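You operate a simulated robot arm through the tools that you are given. There is no shell and no other tool. Be economical: measure what you need, move in short steps, check, and stop when the job is done.

The job below is to be done with a simulated two-armed robot. You get a single attempt, and the scene is never put back.

Task
Wipe up the spill on the top of the folding counter with the lilac guest towel and put it back.

The check looks at the end state, three seconds after you hand in, the way a careful person would. Anything else that was tipped, shoved, dropped, spilled or broken makes it a failure. Flat cloth is picked up by pressing the open fingertips on it (5 to 10 N) and closing them slowly along it; thin cloth reads only 2 to 8 mm in the jaws.

Robot
Two 7-joint arms with two-finger parallel grippers on one trunk, on a base that drives. Base frame: it is fixed to the floor where the robot stands at the start and does not move with it; the origin is under the middle of the robot, x ahead of it, y to its left, z up. Lengths are in mm, angles in degrees, forces in N, time in s.
The left shoulder is at the start at [70, 163, 1295], the right one opposite. With the tool pointing down near the work surface each hand reaches from about 340 to 860 mm from the robot's upright axis, wherever it stands, measured 20 degrees to its own side. Payload 3.43 kg a hand.
The TCP of each hand is the grasp point between the finger pads, 34 mm short of the fingertips. In the tool frame z runs along the fingers and y along their closing line. Largest opening 128 mm; finger width 24, thickness 12; the body of the gripper, 48 by 130 mm, starts 96 mm behind the TCP.
Orientation is told as [roll, pitch, yaw] about the base's x, y, z axes, in that order, counted from this pose: with the fingers straight down and closing along the base's y, the tool's x points along the base's -x, its y along +y and its z along -z.

Tools
- The arms move only by the tool step_arm. It takes "left_steps", "right_steps" or both (then of equal length, played together; a hand with none holds still); each is a list of rows, each a list of 7 numbers: the shift along the tool's x, y, z in units of 400 mm (1.0 is 400 mm), then the turn, a rotation vector about the tool's x, y, z in units of 180 degrees (1.0 is 180 degrees), then the opening, from 0 (shut) to 1 (fully open). In form: [[dx, dy, dz, rx, ry, rz, hand], ...]. A call has 1 to 8 rows; each row is the pose to reach, as a shift and turn from the pose commanded when the call began, along the tool's axes at that moment. A call with a number of a shift or a turn outside -1 to 1 is refused whole. Each row takes 0.2 s and may step no farther than 50 mm and 8.6 degrees from the row before; otherwise, or with a gripper value out of range, the whole call is refused. Where a pose cannot be reached the arm comes as near as it can. A force on the tool above 40 N (or 10 N above the force at the start of the call, whichever is more), or a blocked arm, ends the call early, and 0.2 s more pass. The fingers move at their own pace (about 153 mm/s each) and stop on an object; they squeeze with about 36 N. The grip force told is the motor's: it shows also when the fingers shut on nothing. Time passes only in rows, and 0.2 s behind the last, so rows that repeat a pose let the fingers close. It gives the time, the measured TCP pose, the force on the tool (base axes), the opening and the grip force at its end, in the units of the frame above (readings bear some noise), and new pictures: "show" is both (left out), scene, wrist or none (wrist: the cameras of the hands that moved).
- Cameras (640 x 400 px; columns grow to the right, rows downward): "scene" is now at [134.4, -4.6, 1514.7]; the picture's right is [-0.06, -1.00, 0.00], its down [-0.65, 0.04, -0.76] and it looks along [0.76, -0.05, -0.65] (base axes); focal length 289 px, centre (320, 200). "left" rides on the left gripper at [76, 11, -160] in its tool frame; the picture's right is [-0.15, 0.99, 0.00], its down [-0.88, -0.13, -0.46] and it looks along [-0.45, -0.07, 0.89] (tool axes); focal length 234 px, centre (320, 200). "right" rides on the right gripper at [76, -11, -160] in its tool frame; the picture's right is [0.15, 0.99, 0.00], its down [-0.88, 0.13, -0.46] and it looks along [-0.45, 0.07, 0.89] (tool axes); focal length 234 px, centre (320, 200). There is no depth. A picture from a camera that has moved, and an enlarged one, comes with that camera's place and axes in the base frame and with its lens.
- lift_body(by): slides the trunk up (or, below 0, down) by that many mm; the arms and the scene camera ride with it, the base frame stays. It gives what a move gives, with no picture.
- base_move(legs): drives the robot by 1 to 6 legs, each [ahead, left, turn to the left] in mm, mm and degrees, along the robot's own axes; the way and the turn of a leg run together, so that a leg with both is an arc; at most 1500 mm and 180 degrees a leg. The arms and the cameras ride along, it lands a little off, and it stops where it bumps. It gives what a move gives, and a new picture of the scene camera.
- pan_tilt(pan, tilt): turns the head with the scene camera to pan (to the left, within 86 degrees either way) and tilt (down, from -29 to 69), counted from straight ahead of the robot. It gives what a move gives, and a new picture of the scene camera.
- close_up(camera, box): a new picture of the part [left, top, right, bottom] of that camera's present view, enlarged. The clock stands still meanwhile.
- close_job(): hands the job in; it is judged then, once.

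Work in short steps. Places have to be worked out from the pictures, the camera data and where the tool is seen: move nearer, look again, correct. Check each grasp and each placing, and mend what went wrong. You have 120 turns and 260 pictures in all, those below and enlarged ones among them. Open the grippers and draw the arms clear of the work before you hand the job in, unless the task says otherwise; then end with one line.

The tools are called after "Call:" as name(argument=value, ...) on one line, values as JSON. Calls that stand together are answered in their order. step_arm: Moves the arms, as the interface text tells. Its arguments: {"type":"object","properties":{"left_steps":{"type":"array","items":{"type":"array","items":{"type":"number"}}},"right_steps":{"type":"array","items":{"type":"array","items":{"type":"number"}}},"show":{"type":"string","enum":["both","scene","wrist","none"]}},"required":[]} The other tools are called the same way: lift_body (by) slides the trunk up or down; base_move (legs) drives the base; pan_tilt (pan, tilt) turns the head that bears the scene camera; close_up (camera, box) takes an enlarged picture of a part of a camera's view; close_job () hands the job in.

At the start:

```text
time: 0.0
left_position: [644.4, 263.3, 1174.6]
left_ee_rot: [0.0, -0.1, 0.2]
left_ft_force: [0.2, 0.2, -0.4]
left_finger_gap: 128.0
left_gripper_force: 0.0
right_position: [414.7, -149.9, 1192.5]
right_ee_rot: [0.0, 0.0, 0.0]
right_ft_force: [0.5, 1.1, -0.2]
right_finger_gap: 127.9
right_gripper_force: 0.0
trunk travel left (down, up): [-775.0, 165.0]
robot x, y, heading: [-4.5, 0.7, 0.3]
head pan, tilt: [-3.5, 40.5]
```

scene: 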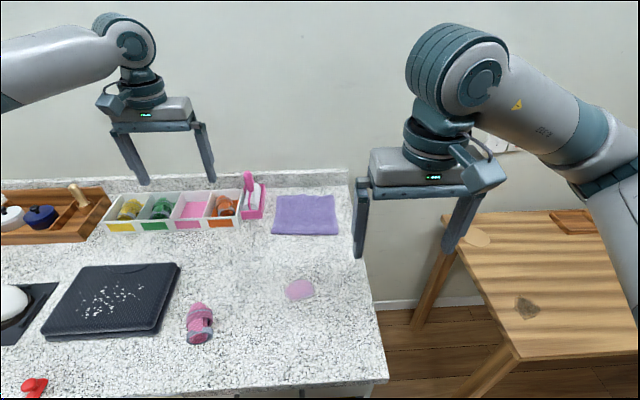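
right: 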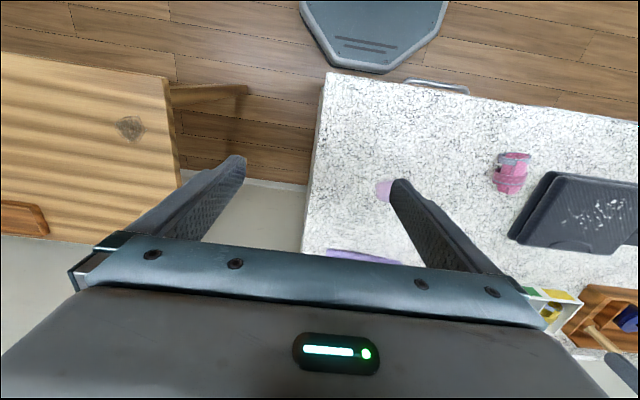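
left: 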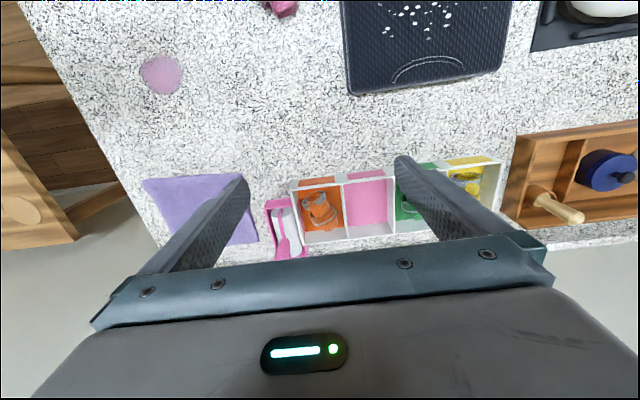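

I see a lilac towel and a pink patch on the stone worktop, and a dark patch on the wooden table. I need to look closer to tell which one is the folding counter and where the spill is.

Call:
close_up(camera="scene", box=[430, 180, 640, 400])

Call:
close_up(camera="scene", box=[230, 170, 390, 400])

Call:
pan_tilt(pan=-45, tilt=45)

```text
1.82 times, centred on (535, 290) of scene
camera zoom: at [134.4, -4.6, 1514.7], right [-0.06, -1.0, 0.0], down [-0.65, 0.04, -0.76], along [0.76, -0.05, -0.65], focal length 526 px, centre (-71, 36)
```

zoom: 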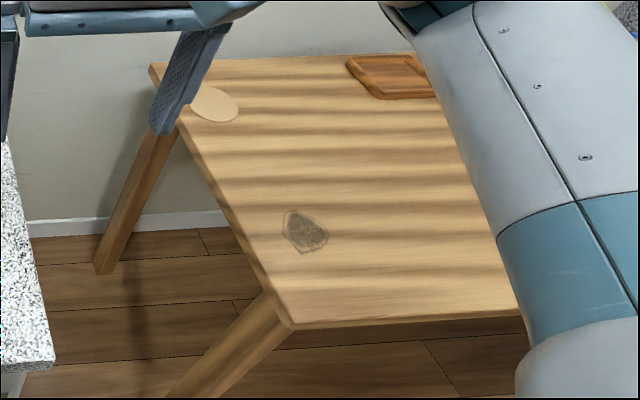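

```text
1.74 times, centred on (310, 285) of scene
camera zoom: at [134.4, -4.6, 1514.7], right [-0.06, -1.0, 0.0], down [-0.65, 0.04, -0.76], along [0.76, -0.05, -0.65], focal length 503 px, centre (337, 52)
```

zoom: 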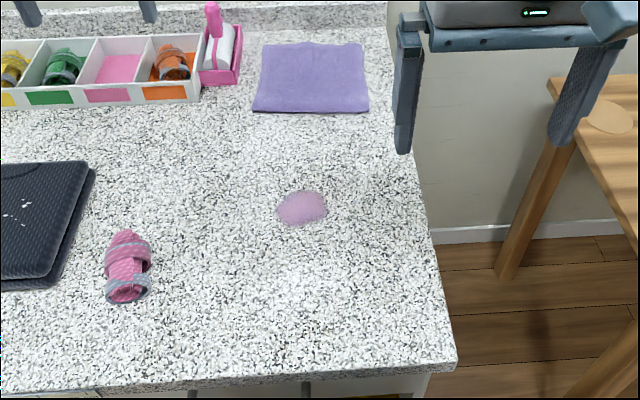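

```text
time: 1.1
left_position: [644.1, 262.0, 1174.0]
left_ee_rot: [0.0, 0.0, 0.0]
left_ft_force: [-0.3, -0.6, 0.0]
left_finger_gap: 128.1
left_gripper_force: 0.0
right_position: [415.5, -150.2, 1192.6]
right_ee_rot: [0.0, 0.0, 0.0]
right_ft_force: [0.0, 0.0, 0.1]
right_finger_gap: 127.7
right_gripper_force: 0.0
trunk travel left (down, up): [-775.0, 165.0]
robot x, y, heading: [-0.6, 3.7, -0.1]
head pan, tilt: [-45.0, 45.0]
camera scene: at [107.5, -56.9, 1508.3], right [-0.71, -0.71, 0.0], down [-0.5, 0.5, -0.71], along [0.5, -0.5, -0.71], focal length 289 px, centre (320, 200)
```

scene: 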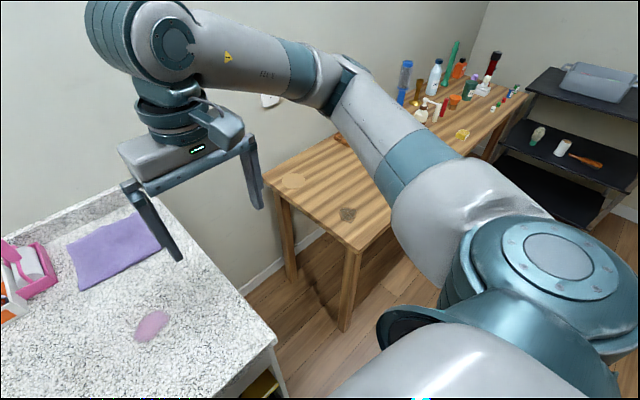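

Two candidate surfaces so far. I'll look around the rest of the room before deciding.

Call:
pan_tilt(pan=-80, tilt=35)

Call:
pan_tilt(pan=75, tilt=35)

Call:
pan_tilt(pan=20, tilt=60)

```text
time: 2.1
left_position: [644.2, 262.6, 1174.3]
left_ee_rot: [0.0, 0.0, 0.1]
left_ft_force: [0.2, 0.3, -0.3]
left_finger_gap: 127.7
left_gripper_force: 0.1
right_position: [415.2, -149.1, 1192.5]
right_ee_rot: [0.1, 0.0, -0.1]
right_ft_force: [-0.2, -0.3, 0.2]
right_finger_gap: 127.8
right_gripper_force: 0.0
trunk travel left (down, up): [-775.0, 165.0]
robot x, y, heading: [-0.6, -0.1, -0.2]
head pan, tilt: [-80.0, 35.0]
camera scene: at [65.3, -86.2, 1523.1], right [-0.98, -0.17, 0.0], down [-0.1, 0.56, -0.82], along [0.14, -0.81, -0.57], focal length 289 px, centre (320, 200)
```

scene: 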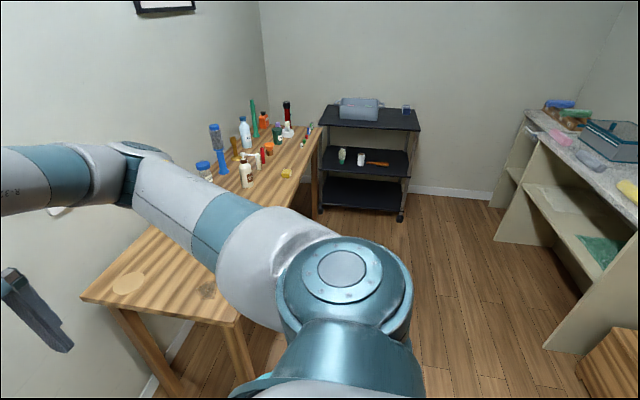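

```text
time: 4.5
left_position: [644.1, 262.2, 1174.4]
left_ee_rot: [0.0, -0.1, 0.1]
left_ft_force: [-0.7, 0.3, -0.6]
left_finger_gap: 128.0
left_gripper_force: 0.0
right_position: [413.5, -148.2, 1192.4]
right_ee_rot: [0.0, 0.0, 0.0]
right_ft_force: [-1.1, 0.0, 0.1]
right_finger_gap: 128.0
right_gripper_force: 0.2
trunk travel left (down, up): [-775.0, 165.0]
robot x, y, heading: [-0.4, -0.7, 0.0]
head pan, tilt: [75.0, 35.0]
camera scene: at [72.7, 85.6, 1523.1], right [0.97, -0.26, 0.0], down [-0.15, -0.55, -0.82], along [0.21, 0.79, -0.57], focal length 289 px, centre (320, 200)
```

scene: 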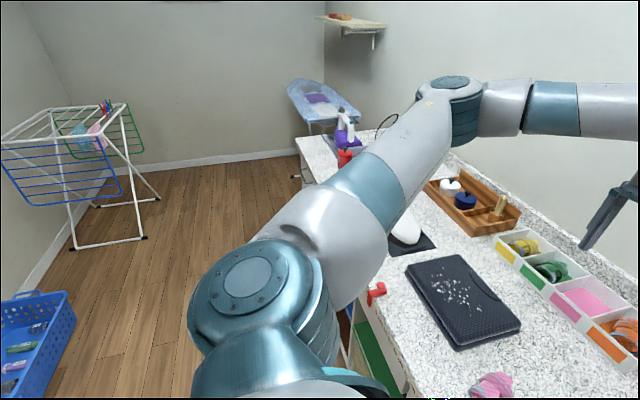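

```text
time: 5.7
left_position: [645.4, 263.8, 1174.9]
left_ee_rot: [0.0, 0.1, 0.1]
left_ft_force: [-0.2, -0.8, -0.2]
left_finger_gap: 128.0
left_gripper_force: 0.0
right_position: [415.3, -149.7, 1193.1]
right_ee_rot: [0.0, 0.0, 0.0]
right_ft_force: [0.7, -0.7, 0.3]
right_finger_gap: 127.8
right_gripper_force: 0.0
trunk travel left (down, up): [-775.0, 165.0]
robot x, y, heading: [-0.2, -1.3, -0.1]
head pan, tilt: [20.0, 60.0]
camera scene: at [112.5, 23.4, 1488.8], right [0.34, -0.94, 0.0], down [-0.81, -0.3, -0.5], along [0.47, 0.17, -0.87], focal length 289 px, centre (320, 200)
```

scene: 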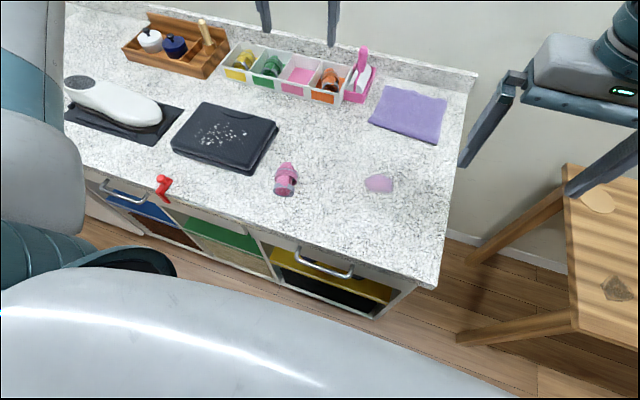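

Laundry room: the stone worktop (iron, sock box) is likely the laundry-folding counter. I'll inspect the pink patch, the speckles on the black case, and the table marks.

Call:
close_up(camera="scene", box=[150, 80, 310, 200])

Call:
close_up(camera="scene", box=[340, 70, 460, 220])

Call:
pan_tilt(pan=-10, tilt=50)

```text
3.33 times, centred on (230, 140) of scene
camera zoom: at [112.5, 23.4, 1488.8], right [0.34, -0.94, 0.0], down [-0.81, -0.3, -0.5], along [0.47, 0.17, -0.87], focal length 964 px, centre (620, 400)
```

zoom: 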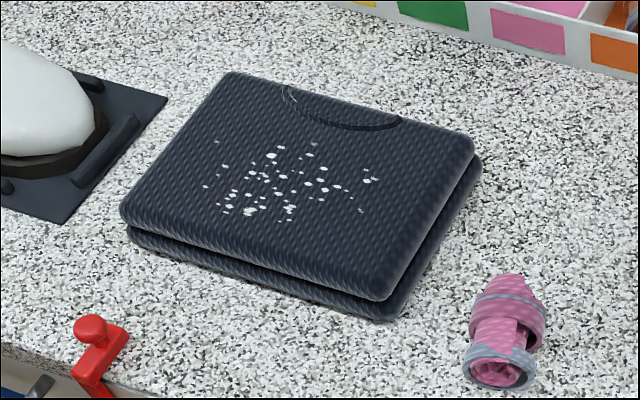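

```text
2.67 times, centred on (400, 145) of scene
camera zoom: at [112.5, 23.4, 1488.8], right [0.34, -0.94, 0.0], down [-0.81, -0.3, -0.5], along [0.47, 0.17, -0.87], focal length 772 px, centre (107, 347)
```

zoom: 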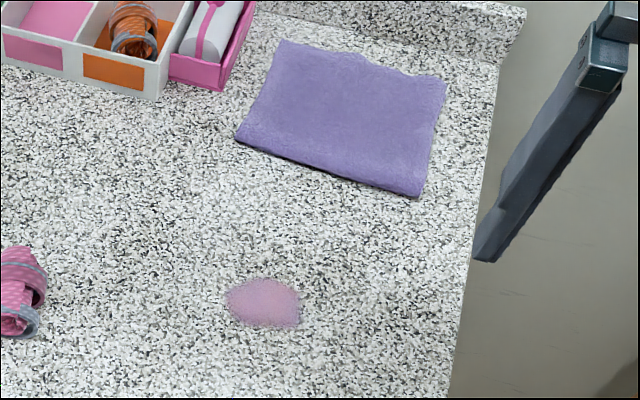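

```text
time: 6.7
left_position: [643.9, 261.6, 1174.3]
left_ee_rot: [-0.1, -0.1, 0.2]
left_ft_force: [0.4, -0.5, 0.0]
left_finger_gap: 127.9
left_gripper_force: 0.1
right_position: [414.9, -148.5, 1191.7]
right_ee_rot: [0.0, 0.0, -0.1]
right_ft_force: [0.1, -0.2, 0.0]
right_finger_gap: 128.1
right_gripper_force: 0.0
trunk travel left (down, up): [-775.0, 165.0]
robot x, y, heading: [-1.8, -4.8, 0.4]
head pan, tilt: [-10.0, 50.0]
camera scene: at [125.7, -12.7, 1501.3], right [-0.17, -0.98, 0.0], down [-0.75, 0.13, -0.64], along [0.63, -0.11, -0.77], focal length 289 px, centre (320, 200)
```

scene: 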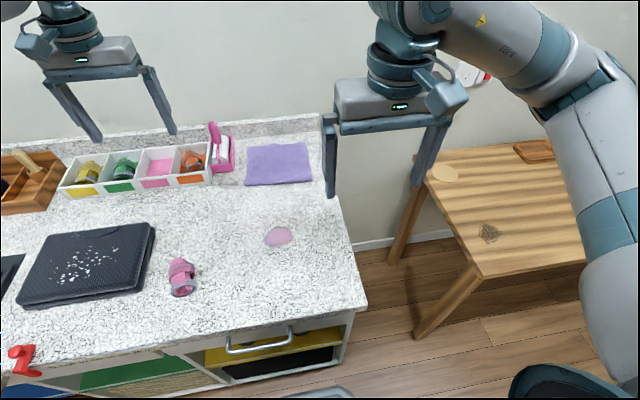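

The black item is a folded garment and the pink patch (about [551, 24]) is the spill. The towel spans roughly x 740–915, y −96..103. I'll strafe left about 150 mm so that the right arm sits square to it.

Call:
base_move(legs=[[0, 150, 0]])

```text
time: 8.1
left_position: [645.0, 409.5, 1176.0]
left_ee_rot: [0.1, 0.0, 0.1]
left_ft_force: [0.3, -0.5, -0.8]
left_finger_gap: 128.1
left_gripper_force: 0.1
right_position: [414.7, -1.4, 1192.7]
right_ee_rot: [0.2, 0.0, 0.0]
right_ft_force: [1.0, 0.2, 0.1]
right_finger_gap: 128.2
right_gripper_force: 0.1
trunk travel left (down, up): [-775.0, 165.0]
robot x, y, heading: [-1.8, 149.1, 0.1]
head pan, tilt: [-10.0, 50.0]
camera scene: at [125.7, 134.1, 1501.3], right [-0.17, -0.98, 0.0], down [-0.75, 0.13, -0.64], along [0.63, -0.11, -0.77], focal length 289 px, centre (320, 200)
```

scene: 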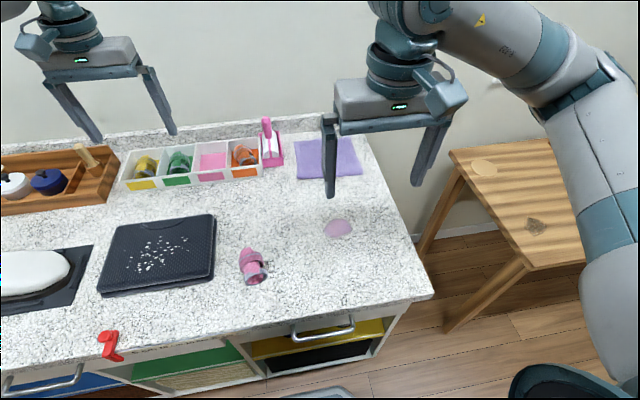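

Hand stays clear of everything on the way; I'll move it above the towel's near edge and look with the wrist camera.

Call:
step_arm(right_steps=[[-0.089, 0, 0.06, 0, 0, 0, 0.5], [-0.178, 0, 0.12, 0, 0, 0, 0.5], [-0.267, 0, 0.18, 0, 0, 0, 0.5], [-0.356, 0, 0.24, 0, 0, 0, 0.5], [-0.445, 0, 0.3, 0, 0, 0, 0.5], [-0.534, 0, 0.36, 0, 0, 0, 0.5], [-0.623, 0, 0.42, 0, 0, 0, 0.5], [-0.7125, 0, 0.48, 0, 0, 0, 0.5]])

```text
time: 9.8
left_position: [646.2, 411.8, 1173.7]
left_ee_rot: [0.0, 0.1, 0.1]
left_ft_force: [0.5, 0.0, -0.5]
left_finger_gap: 128.1
left_gripper_force: 0.0
right_position: [698.8, 0.2, 1003.8]
right_ee_rot: [-0.1, 0.0, 0.1]
right_ft_force: [0.4, -0.1, -0.2]
right_finger_gap: 63.8
right_gripper_force: 0.1
trunk travel left (down, up): [-775.0, 165.0]
robot x, y, heading: [-0.3, 146.8, 0.2]
head pan, tilt: [-10.0, 50.0]
camera scene: at [127.3, 137.2, 1501.2], right [-0.17, -0.98, 0.0], down [-0.76, 0.13, -0.64], along [0.63, -0.11, -0.77], focal length 289 px, centre (320, 200)
camera right: at [623.6, -10.9, 1162.6], right [-0.15, 0.99, 0.0], down [0.88, 0.13, 0.46], along [0.45, 0.07, -0.89], focal length 234 px, centre (320, 200)
```

scene: 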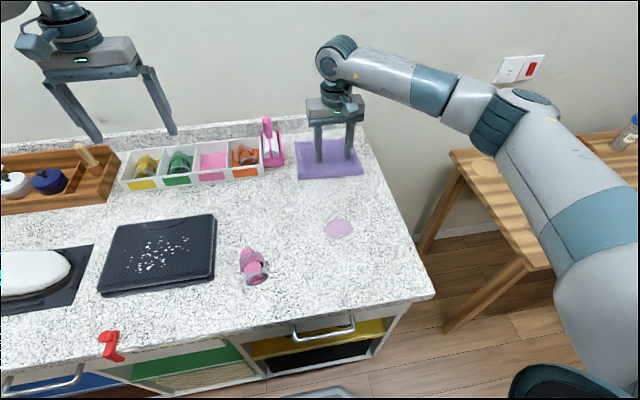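
right: 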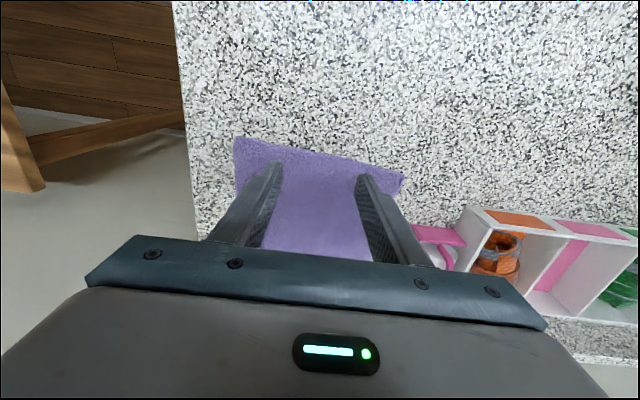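

The wrist view puts the towel's near edge at about x 712–720, spanning y −109..121. I'll go to x≈748, y≈5, with the fingertips about 20 mm above the cloth.

Call:
step_arm(right_steps=[[-0.06, 0.006, 0.1, 0, 0, 0, 0.5], [-0.1225, 0.0125, 0.2, 0, 0, 0, 0.5], [-0.1225, 0.0125, 0.2225, 0, 0, 0, 0.5]])

Call:
close_up(camera="scene", box=[270, 90, 400, 250])

```text
time: 10.5
left_position: [641.9, 413.9, 1175.9]
left_ee_rot: [0.1, -0.2, 0.1]
left_ft_force: [0.0, 0.5, 0.2]
left_finger_gap: 127.8
left_gripper_force: 0.1
right_position: [749.8, 10.4, 939.0]
right_ee_rot: [0.3, -0.8, 0.0]
right_ft_force: [-4.5, -0.2, 14.8]
right_finger_gap: 63.9
right_gripper_force: 0.1
trunk travel left (down, up): [-775.0, 165.0]
robot x, y, heading: [-0.6, 149.1, -0.2]
head pan, tilt: [-10.0, 50.0]
stopped in row 3 (right hand): the force on the tool passed its limit (the readings are from after the stop); the commanded pose is now the measured one
camera scene: at [122.1, 137.8, 1501.7], right [-0.17, -0.98, 0.0], down [-0.75, 0.13, -0.64], along [0.63, -0.11, -0.76], focal length 289 px, centre (320, 200)
camera right: at [670.9, -2.4, 1098.1], right [-0.15, 0.99, 0.0], down [0.87, 0.13, 0.47], along [0.46, 0.07, -0.88], focal length 234 px, centre (320, 200)
```

scene: 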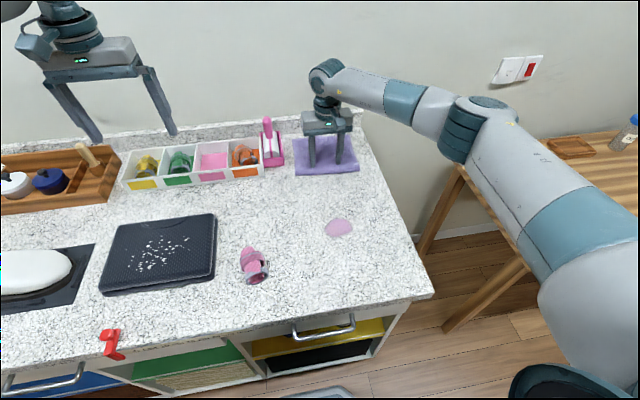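
right: 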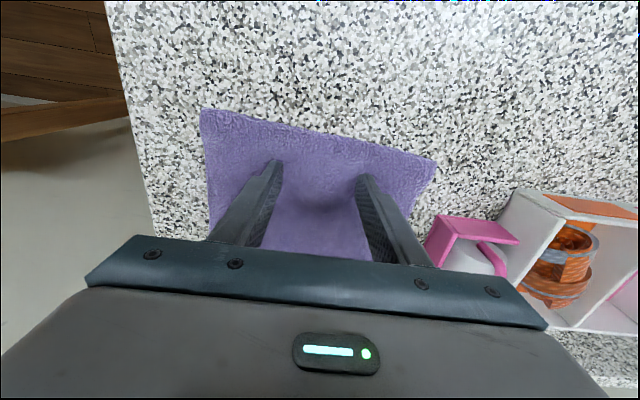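

```text
2.50 times, centred on (335, 170) of scene
camera zoom: at [122.1, 137.8, 1501.7], right [-0.17, -0.98, 0.0], down [-0.75, 0.13, -0.64], along [0.63, -0.11, -0.76], focal length 723 px, centre (282, 275)
```

zoom: 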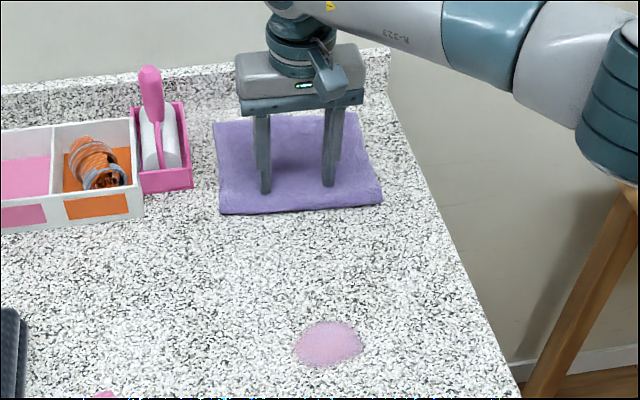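

Contact came at TCP z≈939 (fingertips ≈905, about 15 N), so the real surface is higher than 857. I'll ease off slightly and check the pressing force.

Call:
step_arm(right_steps=[[0, 0, -0.004, 0, 0, 0, 0.5], [0, 0, -0.004, 0, 0, 0, 0.5]], show="none")

```text
time: 11.1
left_position: [644.0, 410.9, 1174.8]
left_ee_rot: [0.0, -0.1, 0.0]
left_ft_force: [-0.3, -0.5, -0.2]
left_finger_gap: 128.1
left_gripper_force: 0.0
right_position: [752.1, 8.4, 938.8]
right_ee_rot: [0.4, -0.8, 0.0]
right_ft_force: [2.7, 2.4, 14.8]
right_finger_gap: 63.7
right_gripper_force: 0.0
trunk travel left (down, up): [-775.0, 165.0]
robot x, y, heading: [-3.9, 148.4, -0.1]
head pan, tilt: [-10.0, 50.0]
```

Still about 15 N, so I'll ease up a couple more millimetres.

Call:
step_arm(right_steps=[[0, 0, -0.006, 0, 0, 0, 0.5], [0, 0, -0.006, 0, 0, 0, 0.5]], show="none")

```text
time: 11.7
left_position: [643.7, 412.1, 1174.3]
left_ee_rot: [0.0, 0.0, 0.0]
left_ft_force: [0.0, -1.1, 0.3]
left_finger_gap: 128.3
left_gripper_force: 0.1
right_position: [750.5, 9.7, 940.4]
right_ee_rot: [0.3, -0.7, 0.0]
right_ft_force: [1.2, 1.2, 7.9]
right_finger_gap: 63.9
right_gripper_force: 0.0
trunk travel left (down, up): [-775.0, 165.0]
robot x, y, heading: [0.6, 148.9, -0.1]
head pan, tilt: [-10.0, 50.0]
```

Now 7.9 N, in the wanted range. I'll close slowly along the cloth.

Call:
step_arm(right_steps=[[0, 0, 0, 0, 0, 0, 0.43], [0, 0, 0, 0, 0, 0, 0.36], [0, 0, 0, 0, 0, 0, 0.29], [0, 0, 0, 0, 0, 0, 0.22], [0, 0, 0, 0, 0, 0, 0.15], [0, 0, 0, 0, 0, 0, 0.08], [0, 0, 0, 0, 0, 0, 0.0], [0, 0, 0, 0, 0, 0, 0.0]])

Call:
close_up(camera="scene", box=[270, 90, 400, 250])

```text
time: 13.5
left_position: [644.0, 411.9, 1174.9]
left_ee_rot: [0.0, 0.0, 0.0]
left_ft_force: [0.6, 0.2, -0.3]
left_finger_gap: 127.8
left_gripper_force: 0.1
right_position: [749.9, 9.4, 939.8]
right_ee_rot: [0.3, -0.8, 0.0]
right_ft_force: [0.3, -0.4, 8.3]
right_finger_gap: 9.4
right_gripper_force: 35.9
trunk travel left (down, up): [-775.0, 165.0]
robot x, y, heading: [-0.6, 149.8, 0.1]
head pan, tilt: [-10.0, 50.0]
camera scene: at [124.7, 136.4, 1501.5], right [-0.17, -0.98, 0.0], down [-0.75, 0.13, -0.64], along [0.63, -0.11, -0.77], focal length 289 px, centre (320, 200)
camera right: at [672.3, -3.5, 1099.5], right [-0.15, 0.99, 0.0], down [0.88, 0.13, 0.47], along [0.46, 0.07, -0.88], focal length 234 px, centre (320, 200)
```

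scene: 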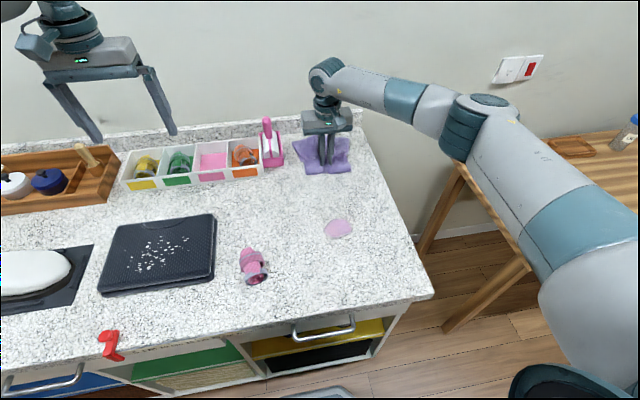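
right: 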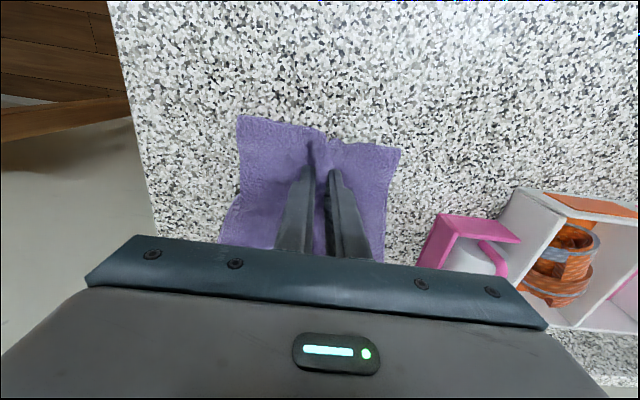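

```text
2.50 times, centred on (335, 170) of scene
camera zoom: at [124.7, 136.4, 1501.5], right [-0.17, -0.98, 0.0], down [-0.75, 0.13, -0.64], along [0.63, -0.11, -0.77], focal length 723 px, centre (282, 275)
```

zoom: 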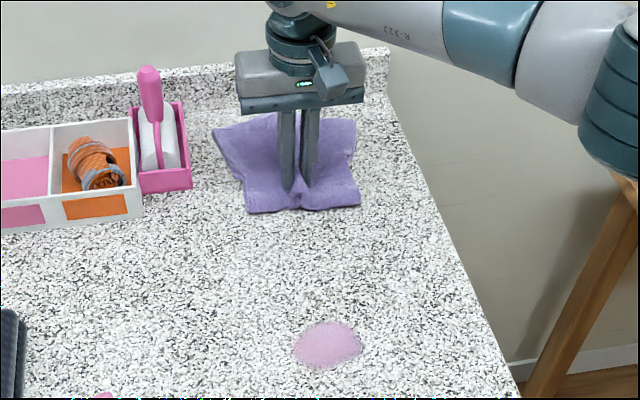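

Cloth is held (gap 9.4 mm). I'll lift slightly and draw it along the surface towards the spill, stopping short to look.

Call:
step_arm(right_steps=[[0, 0, -0.03, 0, 0, 0, 0], [0.08, 0, -0.03, 0, 0, 0, 0], [0.16, 0, -0.03, 0, 0, 0, 0], [0.24, 0, -0.03, 0, 0, 0, 0], [0.32, 0, -0.03, 0, 0, 0, 0], [0.35, 0, -0.03, 0, 0, 0, 0]])

```text
time: 14.9
left_position: [645.0, 410.9, 1174.3]
left_ee_rot: [-0.1, 0.1, 0.0]
left_ft_force: [0.3, 0.5, 0.2]
left_finger_gap: 128.1
left_gripper_force: 0.0
right_position: [609.9, 8.8, 949.7]
right_ee_rot: [0.2, -0.6, 0.0]
right_ft_force: [1.0, 0.8, 0.4]
right_finger_gap: 9.0
right_gripper_force: 36.0
trunk travel left (down, up): [-775.0, 165.0]
robot x, y, heading: [1.3, 147.3, 0.1]
head pan, tilt: [-10.0, 50.0]
camera scene: at [126.2, 136.3, 1501.3], right [-0.17, -0.98, 0.0], down [-0.75, 0.13, -0.64], along [0.63, -0.11, -0.77], focal length 289 px, centre (320, 200)
camera right: at [532.1, -4.0, 1108.9], right [-0.15, 0.99, 0.0], down [0.88, 0.13, 0.47], along [0.46, 0.07, -0.89], focal length 234 px, centre (320, 200)
```

scene: 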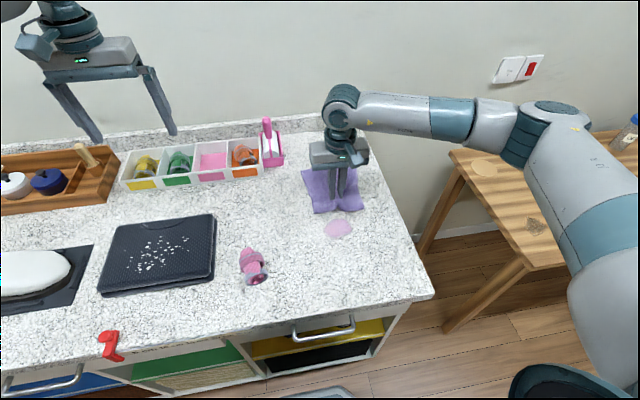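
right: 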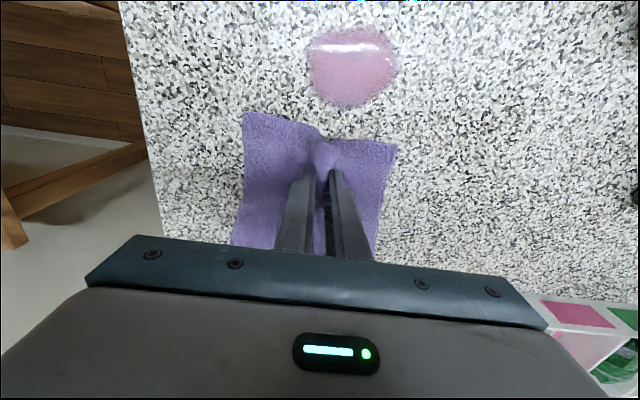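

The spill spans about x 496–548, y −15..55. I'll drag the towel right over it (pinch to x≈485, y≈20).

Call:
step_arm(right_steps=[[0.08, 0.007, 0.005, 0, 0, 0, 0], [0.16, 0.014, 0.01, 0, 0, 0, 0], [0.24, 0.021, 0.01, 0, 0, 0, 0], [0.3125, 0.028, 0.01, 0, 0, 0, 0], [0.3125, 0.028, 0.018, 0, 0, 0, 0]])

```text
time: 16.1
left_position: [644.8, 411.5, 1174.2]
left_ee_rot: [0.1, 0.1, 0.0]
left_ft_force: [1.0, -0.4, 0.4]
left_finger_gap: 127.9
left_gripper_force: 0.1
right_position: [487.1, 19.2, 942.2]
right_ee_rot: [0.3, -0.6, -0.1]
right_ft_force: [-0.9, 0.1, 2.3]
right_finger_gap: 9.1
right_gripper_force: 35.9
trunk travel left (down, up): [-775.0, 165.0]
robot x, y, heading: [-1.6, 151.7, 0.0]
head pan, tilt: [-10.0, 50.0]
camera scene: at [126.2, 136.3, 1501.4], right [-0.17, -0.98, 0.0], down [-0.75, 0.13, -0.64], along [0.63, -0.11, -0.77], focal length 289 px, centre (320, 200)
camera right: at [408.6, 6.8, 1100.5], right [-0.15, 0.99, 0.0], down [0.88, 0.13, 0.47], along [0.46, 0.07, -0.88], focal length 234 px, centre (320, 200)
```

scene: 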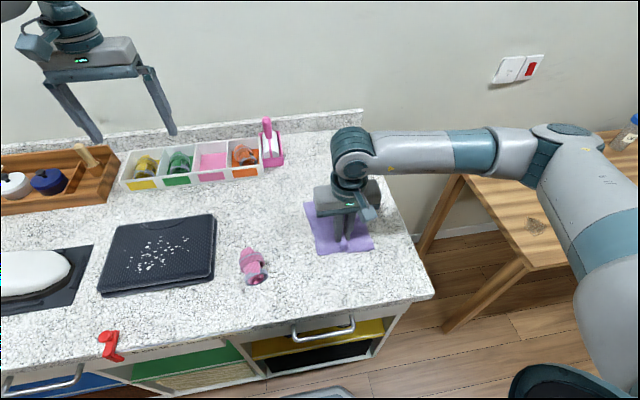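
right: 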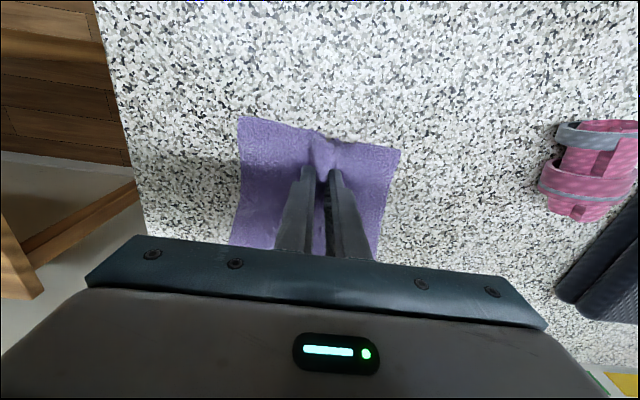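

The towel covers the spill. I'll press lightly and rub over the whole patch in short strokes.

Call:
step_arm(right_steps=[[0, 0, 0.004, 0, 0, 0, 0], [-0.06, 0, 0.004, 0, 0, 0, 0], [-0.13, 0, 0.004, 0, 0, 0, 0], [-0.13, -0.07, 0.004, 0, 0, 0, 0], [-0.03, -0.07, 0.004, 0, 0, 0, 0], [-0.03, 0.03, 0.004, 0, 0, 0, 0], [-0.13, 0.08, 0.004, 0, 0, 0, 0], [-0.03, 0.08, 0.004, 0, 0, 0, 0]])

```text
time: 17.9
left_position: [641.5, 410.1, 1175.9]
left_ee_rot: [0.1, -0.1, 0.0]
left_ft_force: [0.3, -0.7, 0.8]
left_finger_gap: 128.1
left_gripper_force: 0.1
right_position: [498.8, 51.0, 941.2]
right_ee_rot: [0.4, -0.7, 0.0]
right_ft_force: [1.7, 1.3, 5.3]
right_finger_gap: 9.1
right_gripper_force: 36.0
trunk travel left (down, up): [-775.0, 165.0]
robot x, y, heading: [-0.2, 148.6, 0.2]
head pan, tilt: [-10.0, 50.0]
camera scene: at [123.2, 134.8, 1501.6], right [-0.17, -0.98, 0.0], down [-0.75, 0.13, -0.64], along [0.63, -0.11, -0.77], focal length 289 px, centre (320, 200)
camera right: at [419.2, 38.6, 1100.0], right [-0.15, 0.99, 0.0], down [0.88, 0.13, 0.47], along [0.46, 0.07, -0.88], focal length 234 px, centre (320, 200)
```

scene: 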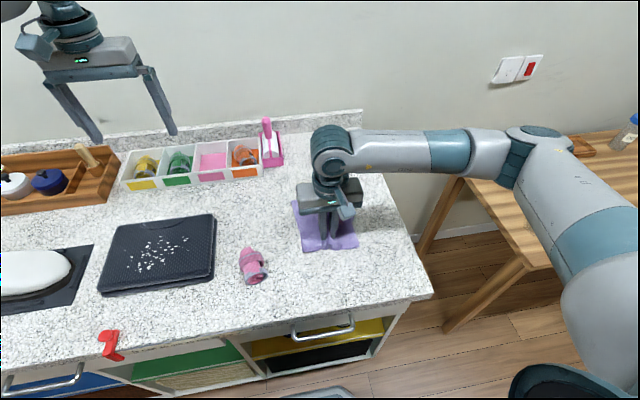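
right: 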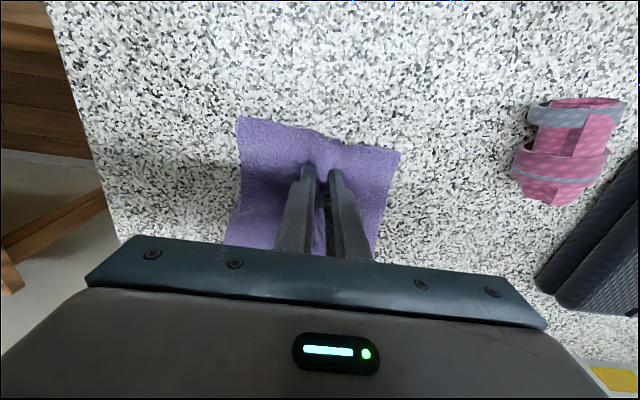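

Rubbing done. I'll lift the towel and check what's left of the spill.

Call:
step_arm(right_steps=[[0, 0, -0.1, 0, 0, 0, 0], [0, -0.03, -0.2, 0, 0, 0, 0], [0, -0.06, -0.3, 0, 0, 0, 0], [0, -0.09, -0.4, 0, 0, 0, 0], [0, -0.11, -0.5, 0, 0, 0, 0], [-0.11, -0.11, -0.5, 0, 0, 0, 0], [-0.22, -0.11, -0.5, 0, 0, 0, 0], [-0.33, -0.11, -0.5, 0, 0, 0, 0]])

Call:
close_up(camera="scene", box=[240, 120, 440, 300])

```text
time: 19.7
left_position: [645.5, 411.8, 1174.3]
left_ee_rot: [-0.1, 0.1, 0.0]
left_ft_force: [0.4, -0.5, 0.3]
left_finger_gap: 128.1
left_gripper_force: 0.0
right_position: [628.4, 5.0, 1145.5]
right_ee_rot: [0.2, -0.6, 0.0]
right_ft_force: [-0.2, 0.6, -1.0]
right_finger_gap: 8.9
right_gripper_force: 36.7
trunk travel left (down, up): [-775.0, 165.0]
robot x, y, heading: [-0.3, 147.5, -0.1]
head pan, tilt: [-10.0, 50.0]
camera scene: at [126.6, 136.8, 1501.3], right [-0.17, -0.98, 0.0], down [-0.75, 0.13, -0.64], along [0.63, -0.11, -0.77], focal length 289 px, centre (320, 200)
camera right: at [549.8, -7.4, 1304.2], right [-0.15, 0.99, 0.0], down [0.88, 0.13, 0.47], along [0.46, 0.07, -0.89], focal length 234 px, centre (320, 200)
```

scene: 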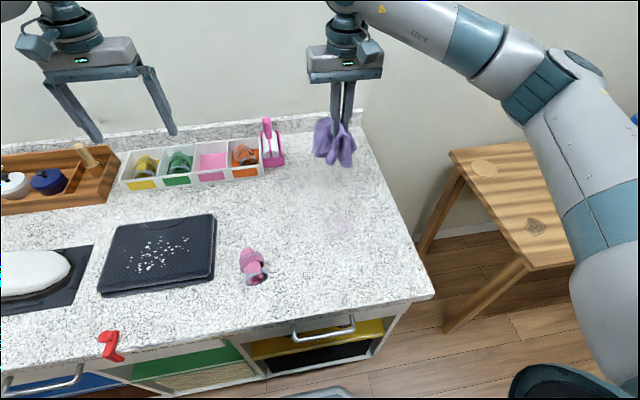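
right: 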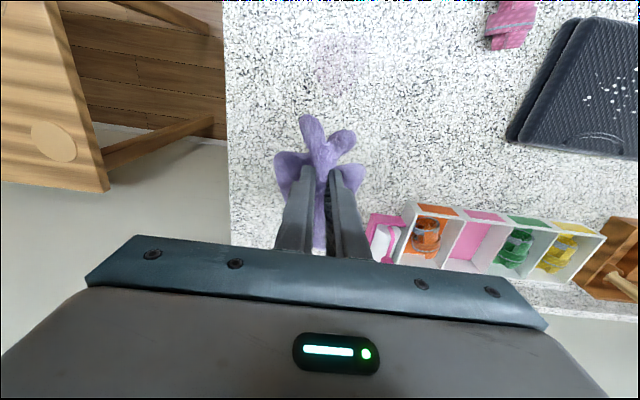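

```text
2.22 times, centred on (340, 210) of scene
camera zoom: at [126.6, 136.8, 1501.3], right [-0.17, -0.98, 0.0], down [-0.75, 0.13, -0.64], along [0.63, -0.11, -0.77], focal length 643 px, centre (276, 178)
```

zoom: 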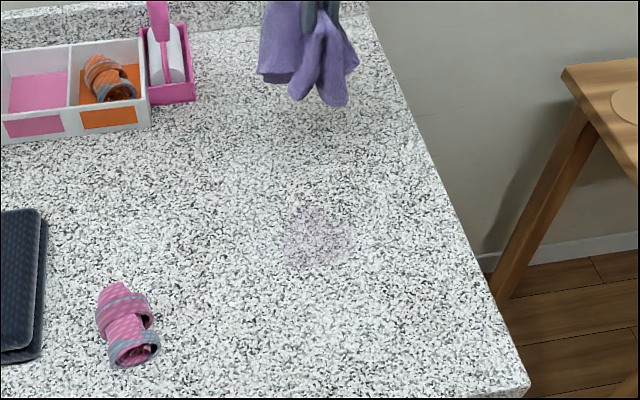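

A faint residue remains at about [520, 20]. I'll lower the towel onto it again and rub more thoroughly.

Call:
step_arm(right_steps=[[0, 0.02, 0.1, 0, 0, 0, 0], [0, 0.0375, 0.2, 0, 0, 0, 0], [0, 0.0375, 0.3, 0, 0, 0, 0], [0.06, 0.0375, 0.38, 0, 0, 0, 0], [0.14, 0.0375, 0.44, 0, 0, 0, 0], [0.22, 0.0375, 0.48, 0, 0, 0, 0], [0.27, 0.0375, 0.5, 0, 0, 0, 0], [0.27, 0.0375, 0.508, 0, 0, 0, 0]])

```text
time: 21.5
left_position: [642.6, 412.2, 1175.6]
left_ee_rot: [-0.1, 0.0, 0.0]
left_ft_force: [0.3, -0.2, 0.3]
left_finger_gap: 127.9
left_gripper_force: 0.0
right_position: [522.8, 22.6, 945.9]
right_ee_rot: [0.6, -1.5, -0.1]
right_ft_force: [-5.2, 0.2, 26.1]
right_finger_gap: 9.1
right_gripper_force: 36.0
trunk travel left (down, up): [-775.0, 165.0]
robot x, y, heading: [1.6, 149.5, -0.0]
head pan, tilt: [-10.0, 50.0]
stopped in row 8 (right hand): the force on the tool passed its limit (the readings are from after the stop); the commanded pose is now the measured one
camera scene: at [123.3, 136.4, 1501.7], right [-0.17, -0.98, 0.0], down [-0.75, 0.13, -0.64], along [0.63, -0.11, -0.76], focal length 289 px, centre (320, 200)
camera right: at [443.8, 9.1, 1103.3], right [-0.14, 0.99, 0.01], down [0.87, 0.12, 0.48], along [0.47, 0.07, -0.88], focal length 234 px, centre (320, 200)
```

scene: 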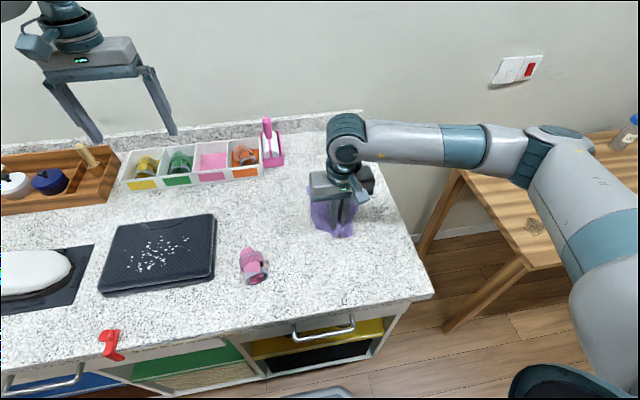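
right: 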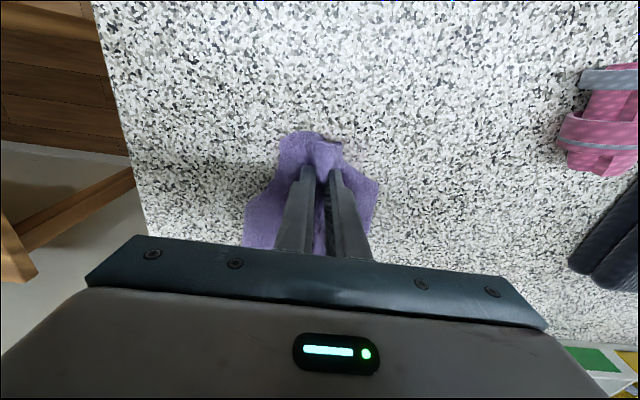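

Pressing 26 N; I'll ease off 3 mm and rub in a wider pattern over x 490–555, y −15..55.

Call:
step_arm(right_steps=[[0, 0, -0.008, 0, 0, 0, 0], [0.08, 0, -0.008, 0, 0, 0, 0], [0.08, -0.08, -0.008, 0, 0, 0, 0], [-0.03, -0.08, -0.008, 0, 0, 0, 0], [-0.08, -0.03, -0.008, 0, 0, 0, 0], [0.04, -0.03, -0.008, 0, 0, 0, 0], [0.08, 0.04, -0.008, 0, 0, 0, 0], [-0.03, 0.04, -0.008, 0, 0, 0, 0]], show="none")

Call:
step_arm(right_steps=[[-0.05, 0, 0, 0, 0, 0, 0], [-0.05, 0.05, 0, 0, 0, 0, 0], [0.05, 0.05, 0, 0, 0, 0, 0], [0.11, 0.02, 0, 0, 0, 0, 0], [0.11, -0.08, 0, 0, 0, 0, 0], [0.02, -0.08, 0, 0, 0, 0, 0], [0.0, 0.0, 0, 0, 0, 0, 0], [0.09, 0.02, 0, 0, 0, 0, 0]])

```text
time: 23.3
left_position: [643.7, 412.0, 1174.6]
left_ee_rot: [0.0, 0.0, 0.1]
left_ft_force: [1.2, -0.5, -1.5]
left_finger_gap: 127.9
left_gripper_force: 0.2
right_position: [534.8, 38.0, 946.1]
right_ee_rot: [0.5, -1.2, -0.1]
right_ft_force: [-4.8, 1.6, 22.1]
right_finger_gap: 9.0
right_gripper_force: 36.3
trunk travel left (down, up): [-775.0, 165.0]
robot x, y, heading: [-1.3, 148.3, 0.2]
head pan, tilt: [-10.0, 50.0]
```

```text
time: 25.1
left_position: [642.8, 411.8, 1175.6]
left_ee_rot: [-0.1, -0.1, 0.0]
left_ft_force: [0.4, 0.5, -0.5]
left_finger_gap: 127.9
left_gripper_force: 0.1
right_position: [499.8, 47.1, 945.8]
right_ee_rot: [0.6, -1.3, 0.0]
right_ft_force: [4.1, 1.8, 16.5]
right_finger_gap: 9.1
right_gripper_force: 36.0
trunk travel left (down, up): [-775.0, 165.0]
robot x, y, heading: [-0.4, 148.5, -0.0]
head pan, tilt: [-10.0, 50.0]
camera scene: at [123.2, 136.1, 1501.6], right [-0.17, -0.98, 0.0], down [-0.75, 0.13, -0.64], along [0.63, -0.11, -0.76], focal length 289 px, centre (320, 200)
camera right: at [419.4, 34.1, 1104.2], right [-0.14, 0.99, 0.01], down [0.87, 0.12, 0.48], along [0.47, 0.07, -0.88], focal length 234 px, centre (320, 200)
```

scene: 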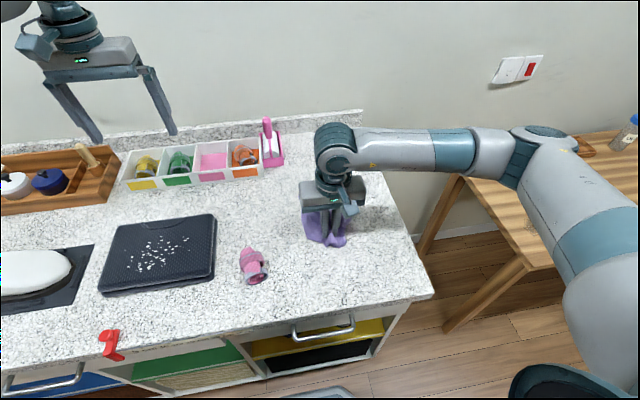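
right: 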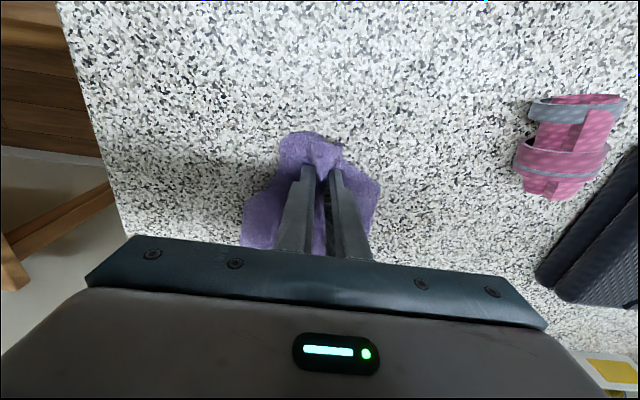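

I'll lift and check again, carrying it towards its original place.

Call:
step_arm(right_steps=[[0, 0, -0.1, 0, 0, 0, 0], [0, -0.03, -0.2, 0, 0, 0, 0], [-0.05, -0.06, -0.29, 0, 0, 0, 0], [-0.12, -0.09, -0.36, 0, 0, 0, 0], [-0.2, -0.09, -0.43, 0, 0, 0, 0], [-0.3, -0.09, -0.46, 0, 0, 0, 0], [-0.4, -0.09, -0.48, 0, 0, 0, 0], [-0.5, -0.09, -0.48, 0, 0, 0, 0]])

Call:
close_up(camera="scene", box=[240, 80, 440, 300])

```text
time: 26.9
left_position: [646.0, 412.4, 1174.3]
left_ee_rot: [0.0, 0.1, -0.1]
left_ft_force: [1.0, 0.1, -0.6]
left_finger_gap: 128.2
left_gripper_force: 0.1
right_position: [699.2, 8.2, 1142.0]
right_ee_rot: [0.4, -1.3, 0.0]
right_ft_force: [-0.2, 0.6, -0.5]
right_finger_gap: 8.9
right_gripper_force: 35.5
trunk travel left (down, up): [-775.0, 165.0]
robot x, y, heading: [1.7, 149.9, -0.0]
head pan, tilt: [-10.0, 50.0]
camera scene: at [127.3, 137.3, 1501.2], right [-0.17, -0.98, 0.0], down [-0.76, 0.13, -0.64], along [0.63, -0.11, -0.77], focal length 289 px, centre (320, 200)
camera right: at [619.2, -3.9, 1299.8], right [-0.15, 0.99, 0.0], down [0.87, 0.13, 0.47], along [0.47, 0.07, -0.88], focal length 234 px, centre (320, 200)
```

scene: 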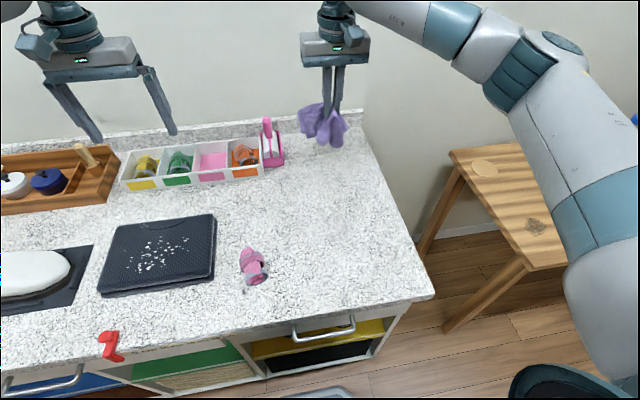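
right: 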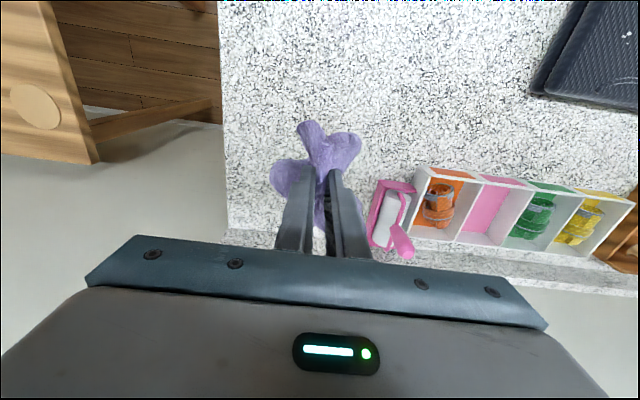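

```text
1.82 times, centred on (340, 190) of scene
camera zoom: at [127.3, 137.3, 1501.2], right [-0.17, -0.98, 0.0], down [-0.76, 0.13, -0.64], along [0.63, -0.11, -0.77], focal length 526 px, centre (284, 218)
```

zoom: 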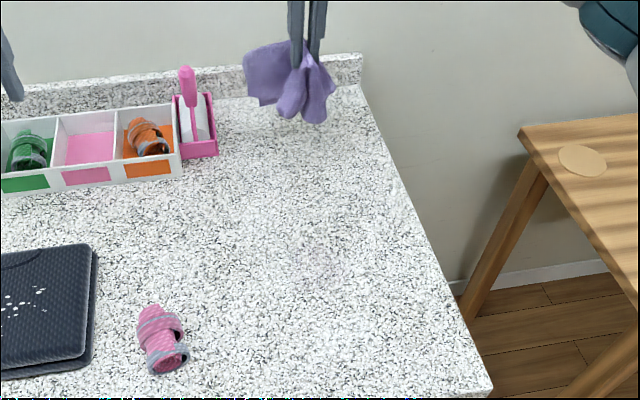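

It looks nearly clean, so I'll zoom in tightly on the spot.

Call:
close_up(camera="scene", box=[295, 195, 385, 255])

```text
6.67 times, centred on (340, 225) of scene
camera zoom: at [127.3, 137.3, 1501.2], right [-0.17, -0.98, 0.0], down [-0.76, 0.13, -0.64], along [0.63, -0.11, -0.77], focal length 1929 px, centre (187, 33)
```

zoom: 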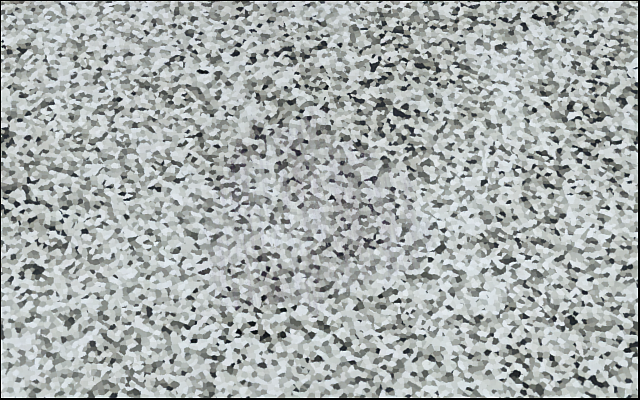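

A very faint tint may still remain, so I'll do one more rubbing round to be sure.

Call:
step_arm(right_steps=[[0.1, 0, 0.05, 0, 0, 0, 0], [0.2, 0.02, 0.1, 0, 0, 0, 0], [0.22, 0.03, 0.2, 0, 0, 0, 0], [0.24, 0.03, 0.3, 0, 0, 0, 0], [0.26, 0.03, 0.4, 0, 0, 0, 0], [0.3, 0.03, 0.46, 0, 0, 0, 0], [0.37, 0.03, 0.48, 0, 0, 0, 0], [0.45, 0.03, 0.485, 0, 0, 0, 0]], show="wrist")

```text
time: 28.7
left_position: [641.8, 412.3, 1175.6]
left_ee_rot: [0.0, 0.0, -0.1]
left_ft_force: [-0.3, -0.8, -0.2]
left_finger_gap: 127.9
left_gripper_force: 0.1
right_position: [521.5, 22.7, 947.1]
right_ee_rot: [0.5, -1.6, -0.3]
right_ft_force: [4.9, 0.7, 25.5]
right_finger_gap: 8.9
right_gripper_force: 36.5
trunk travel left (down, up): [-775.0, 165.0]
robot x, y, heading: [1.9, 152.8, 0.2]
head pan, tilt: [-10.0, 50.0]
camera right: at [440.5, 10.2, 1104.0], right [-0.14, 0.99, 0.01], down [0.87, 0.12, 0.48], along [0.48, 0.07, -0.88], focal length 234 px, centre (320, 200)
```

right: 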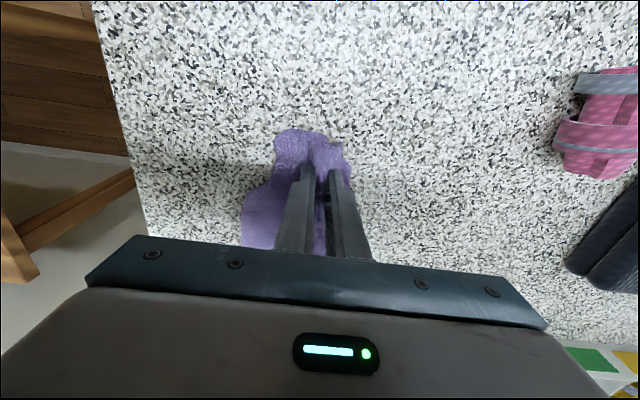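

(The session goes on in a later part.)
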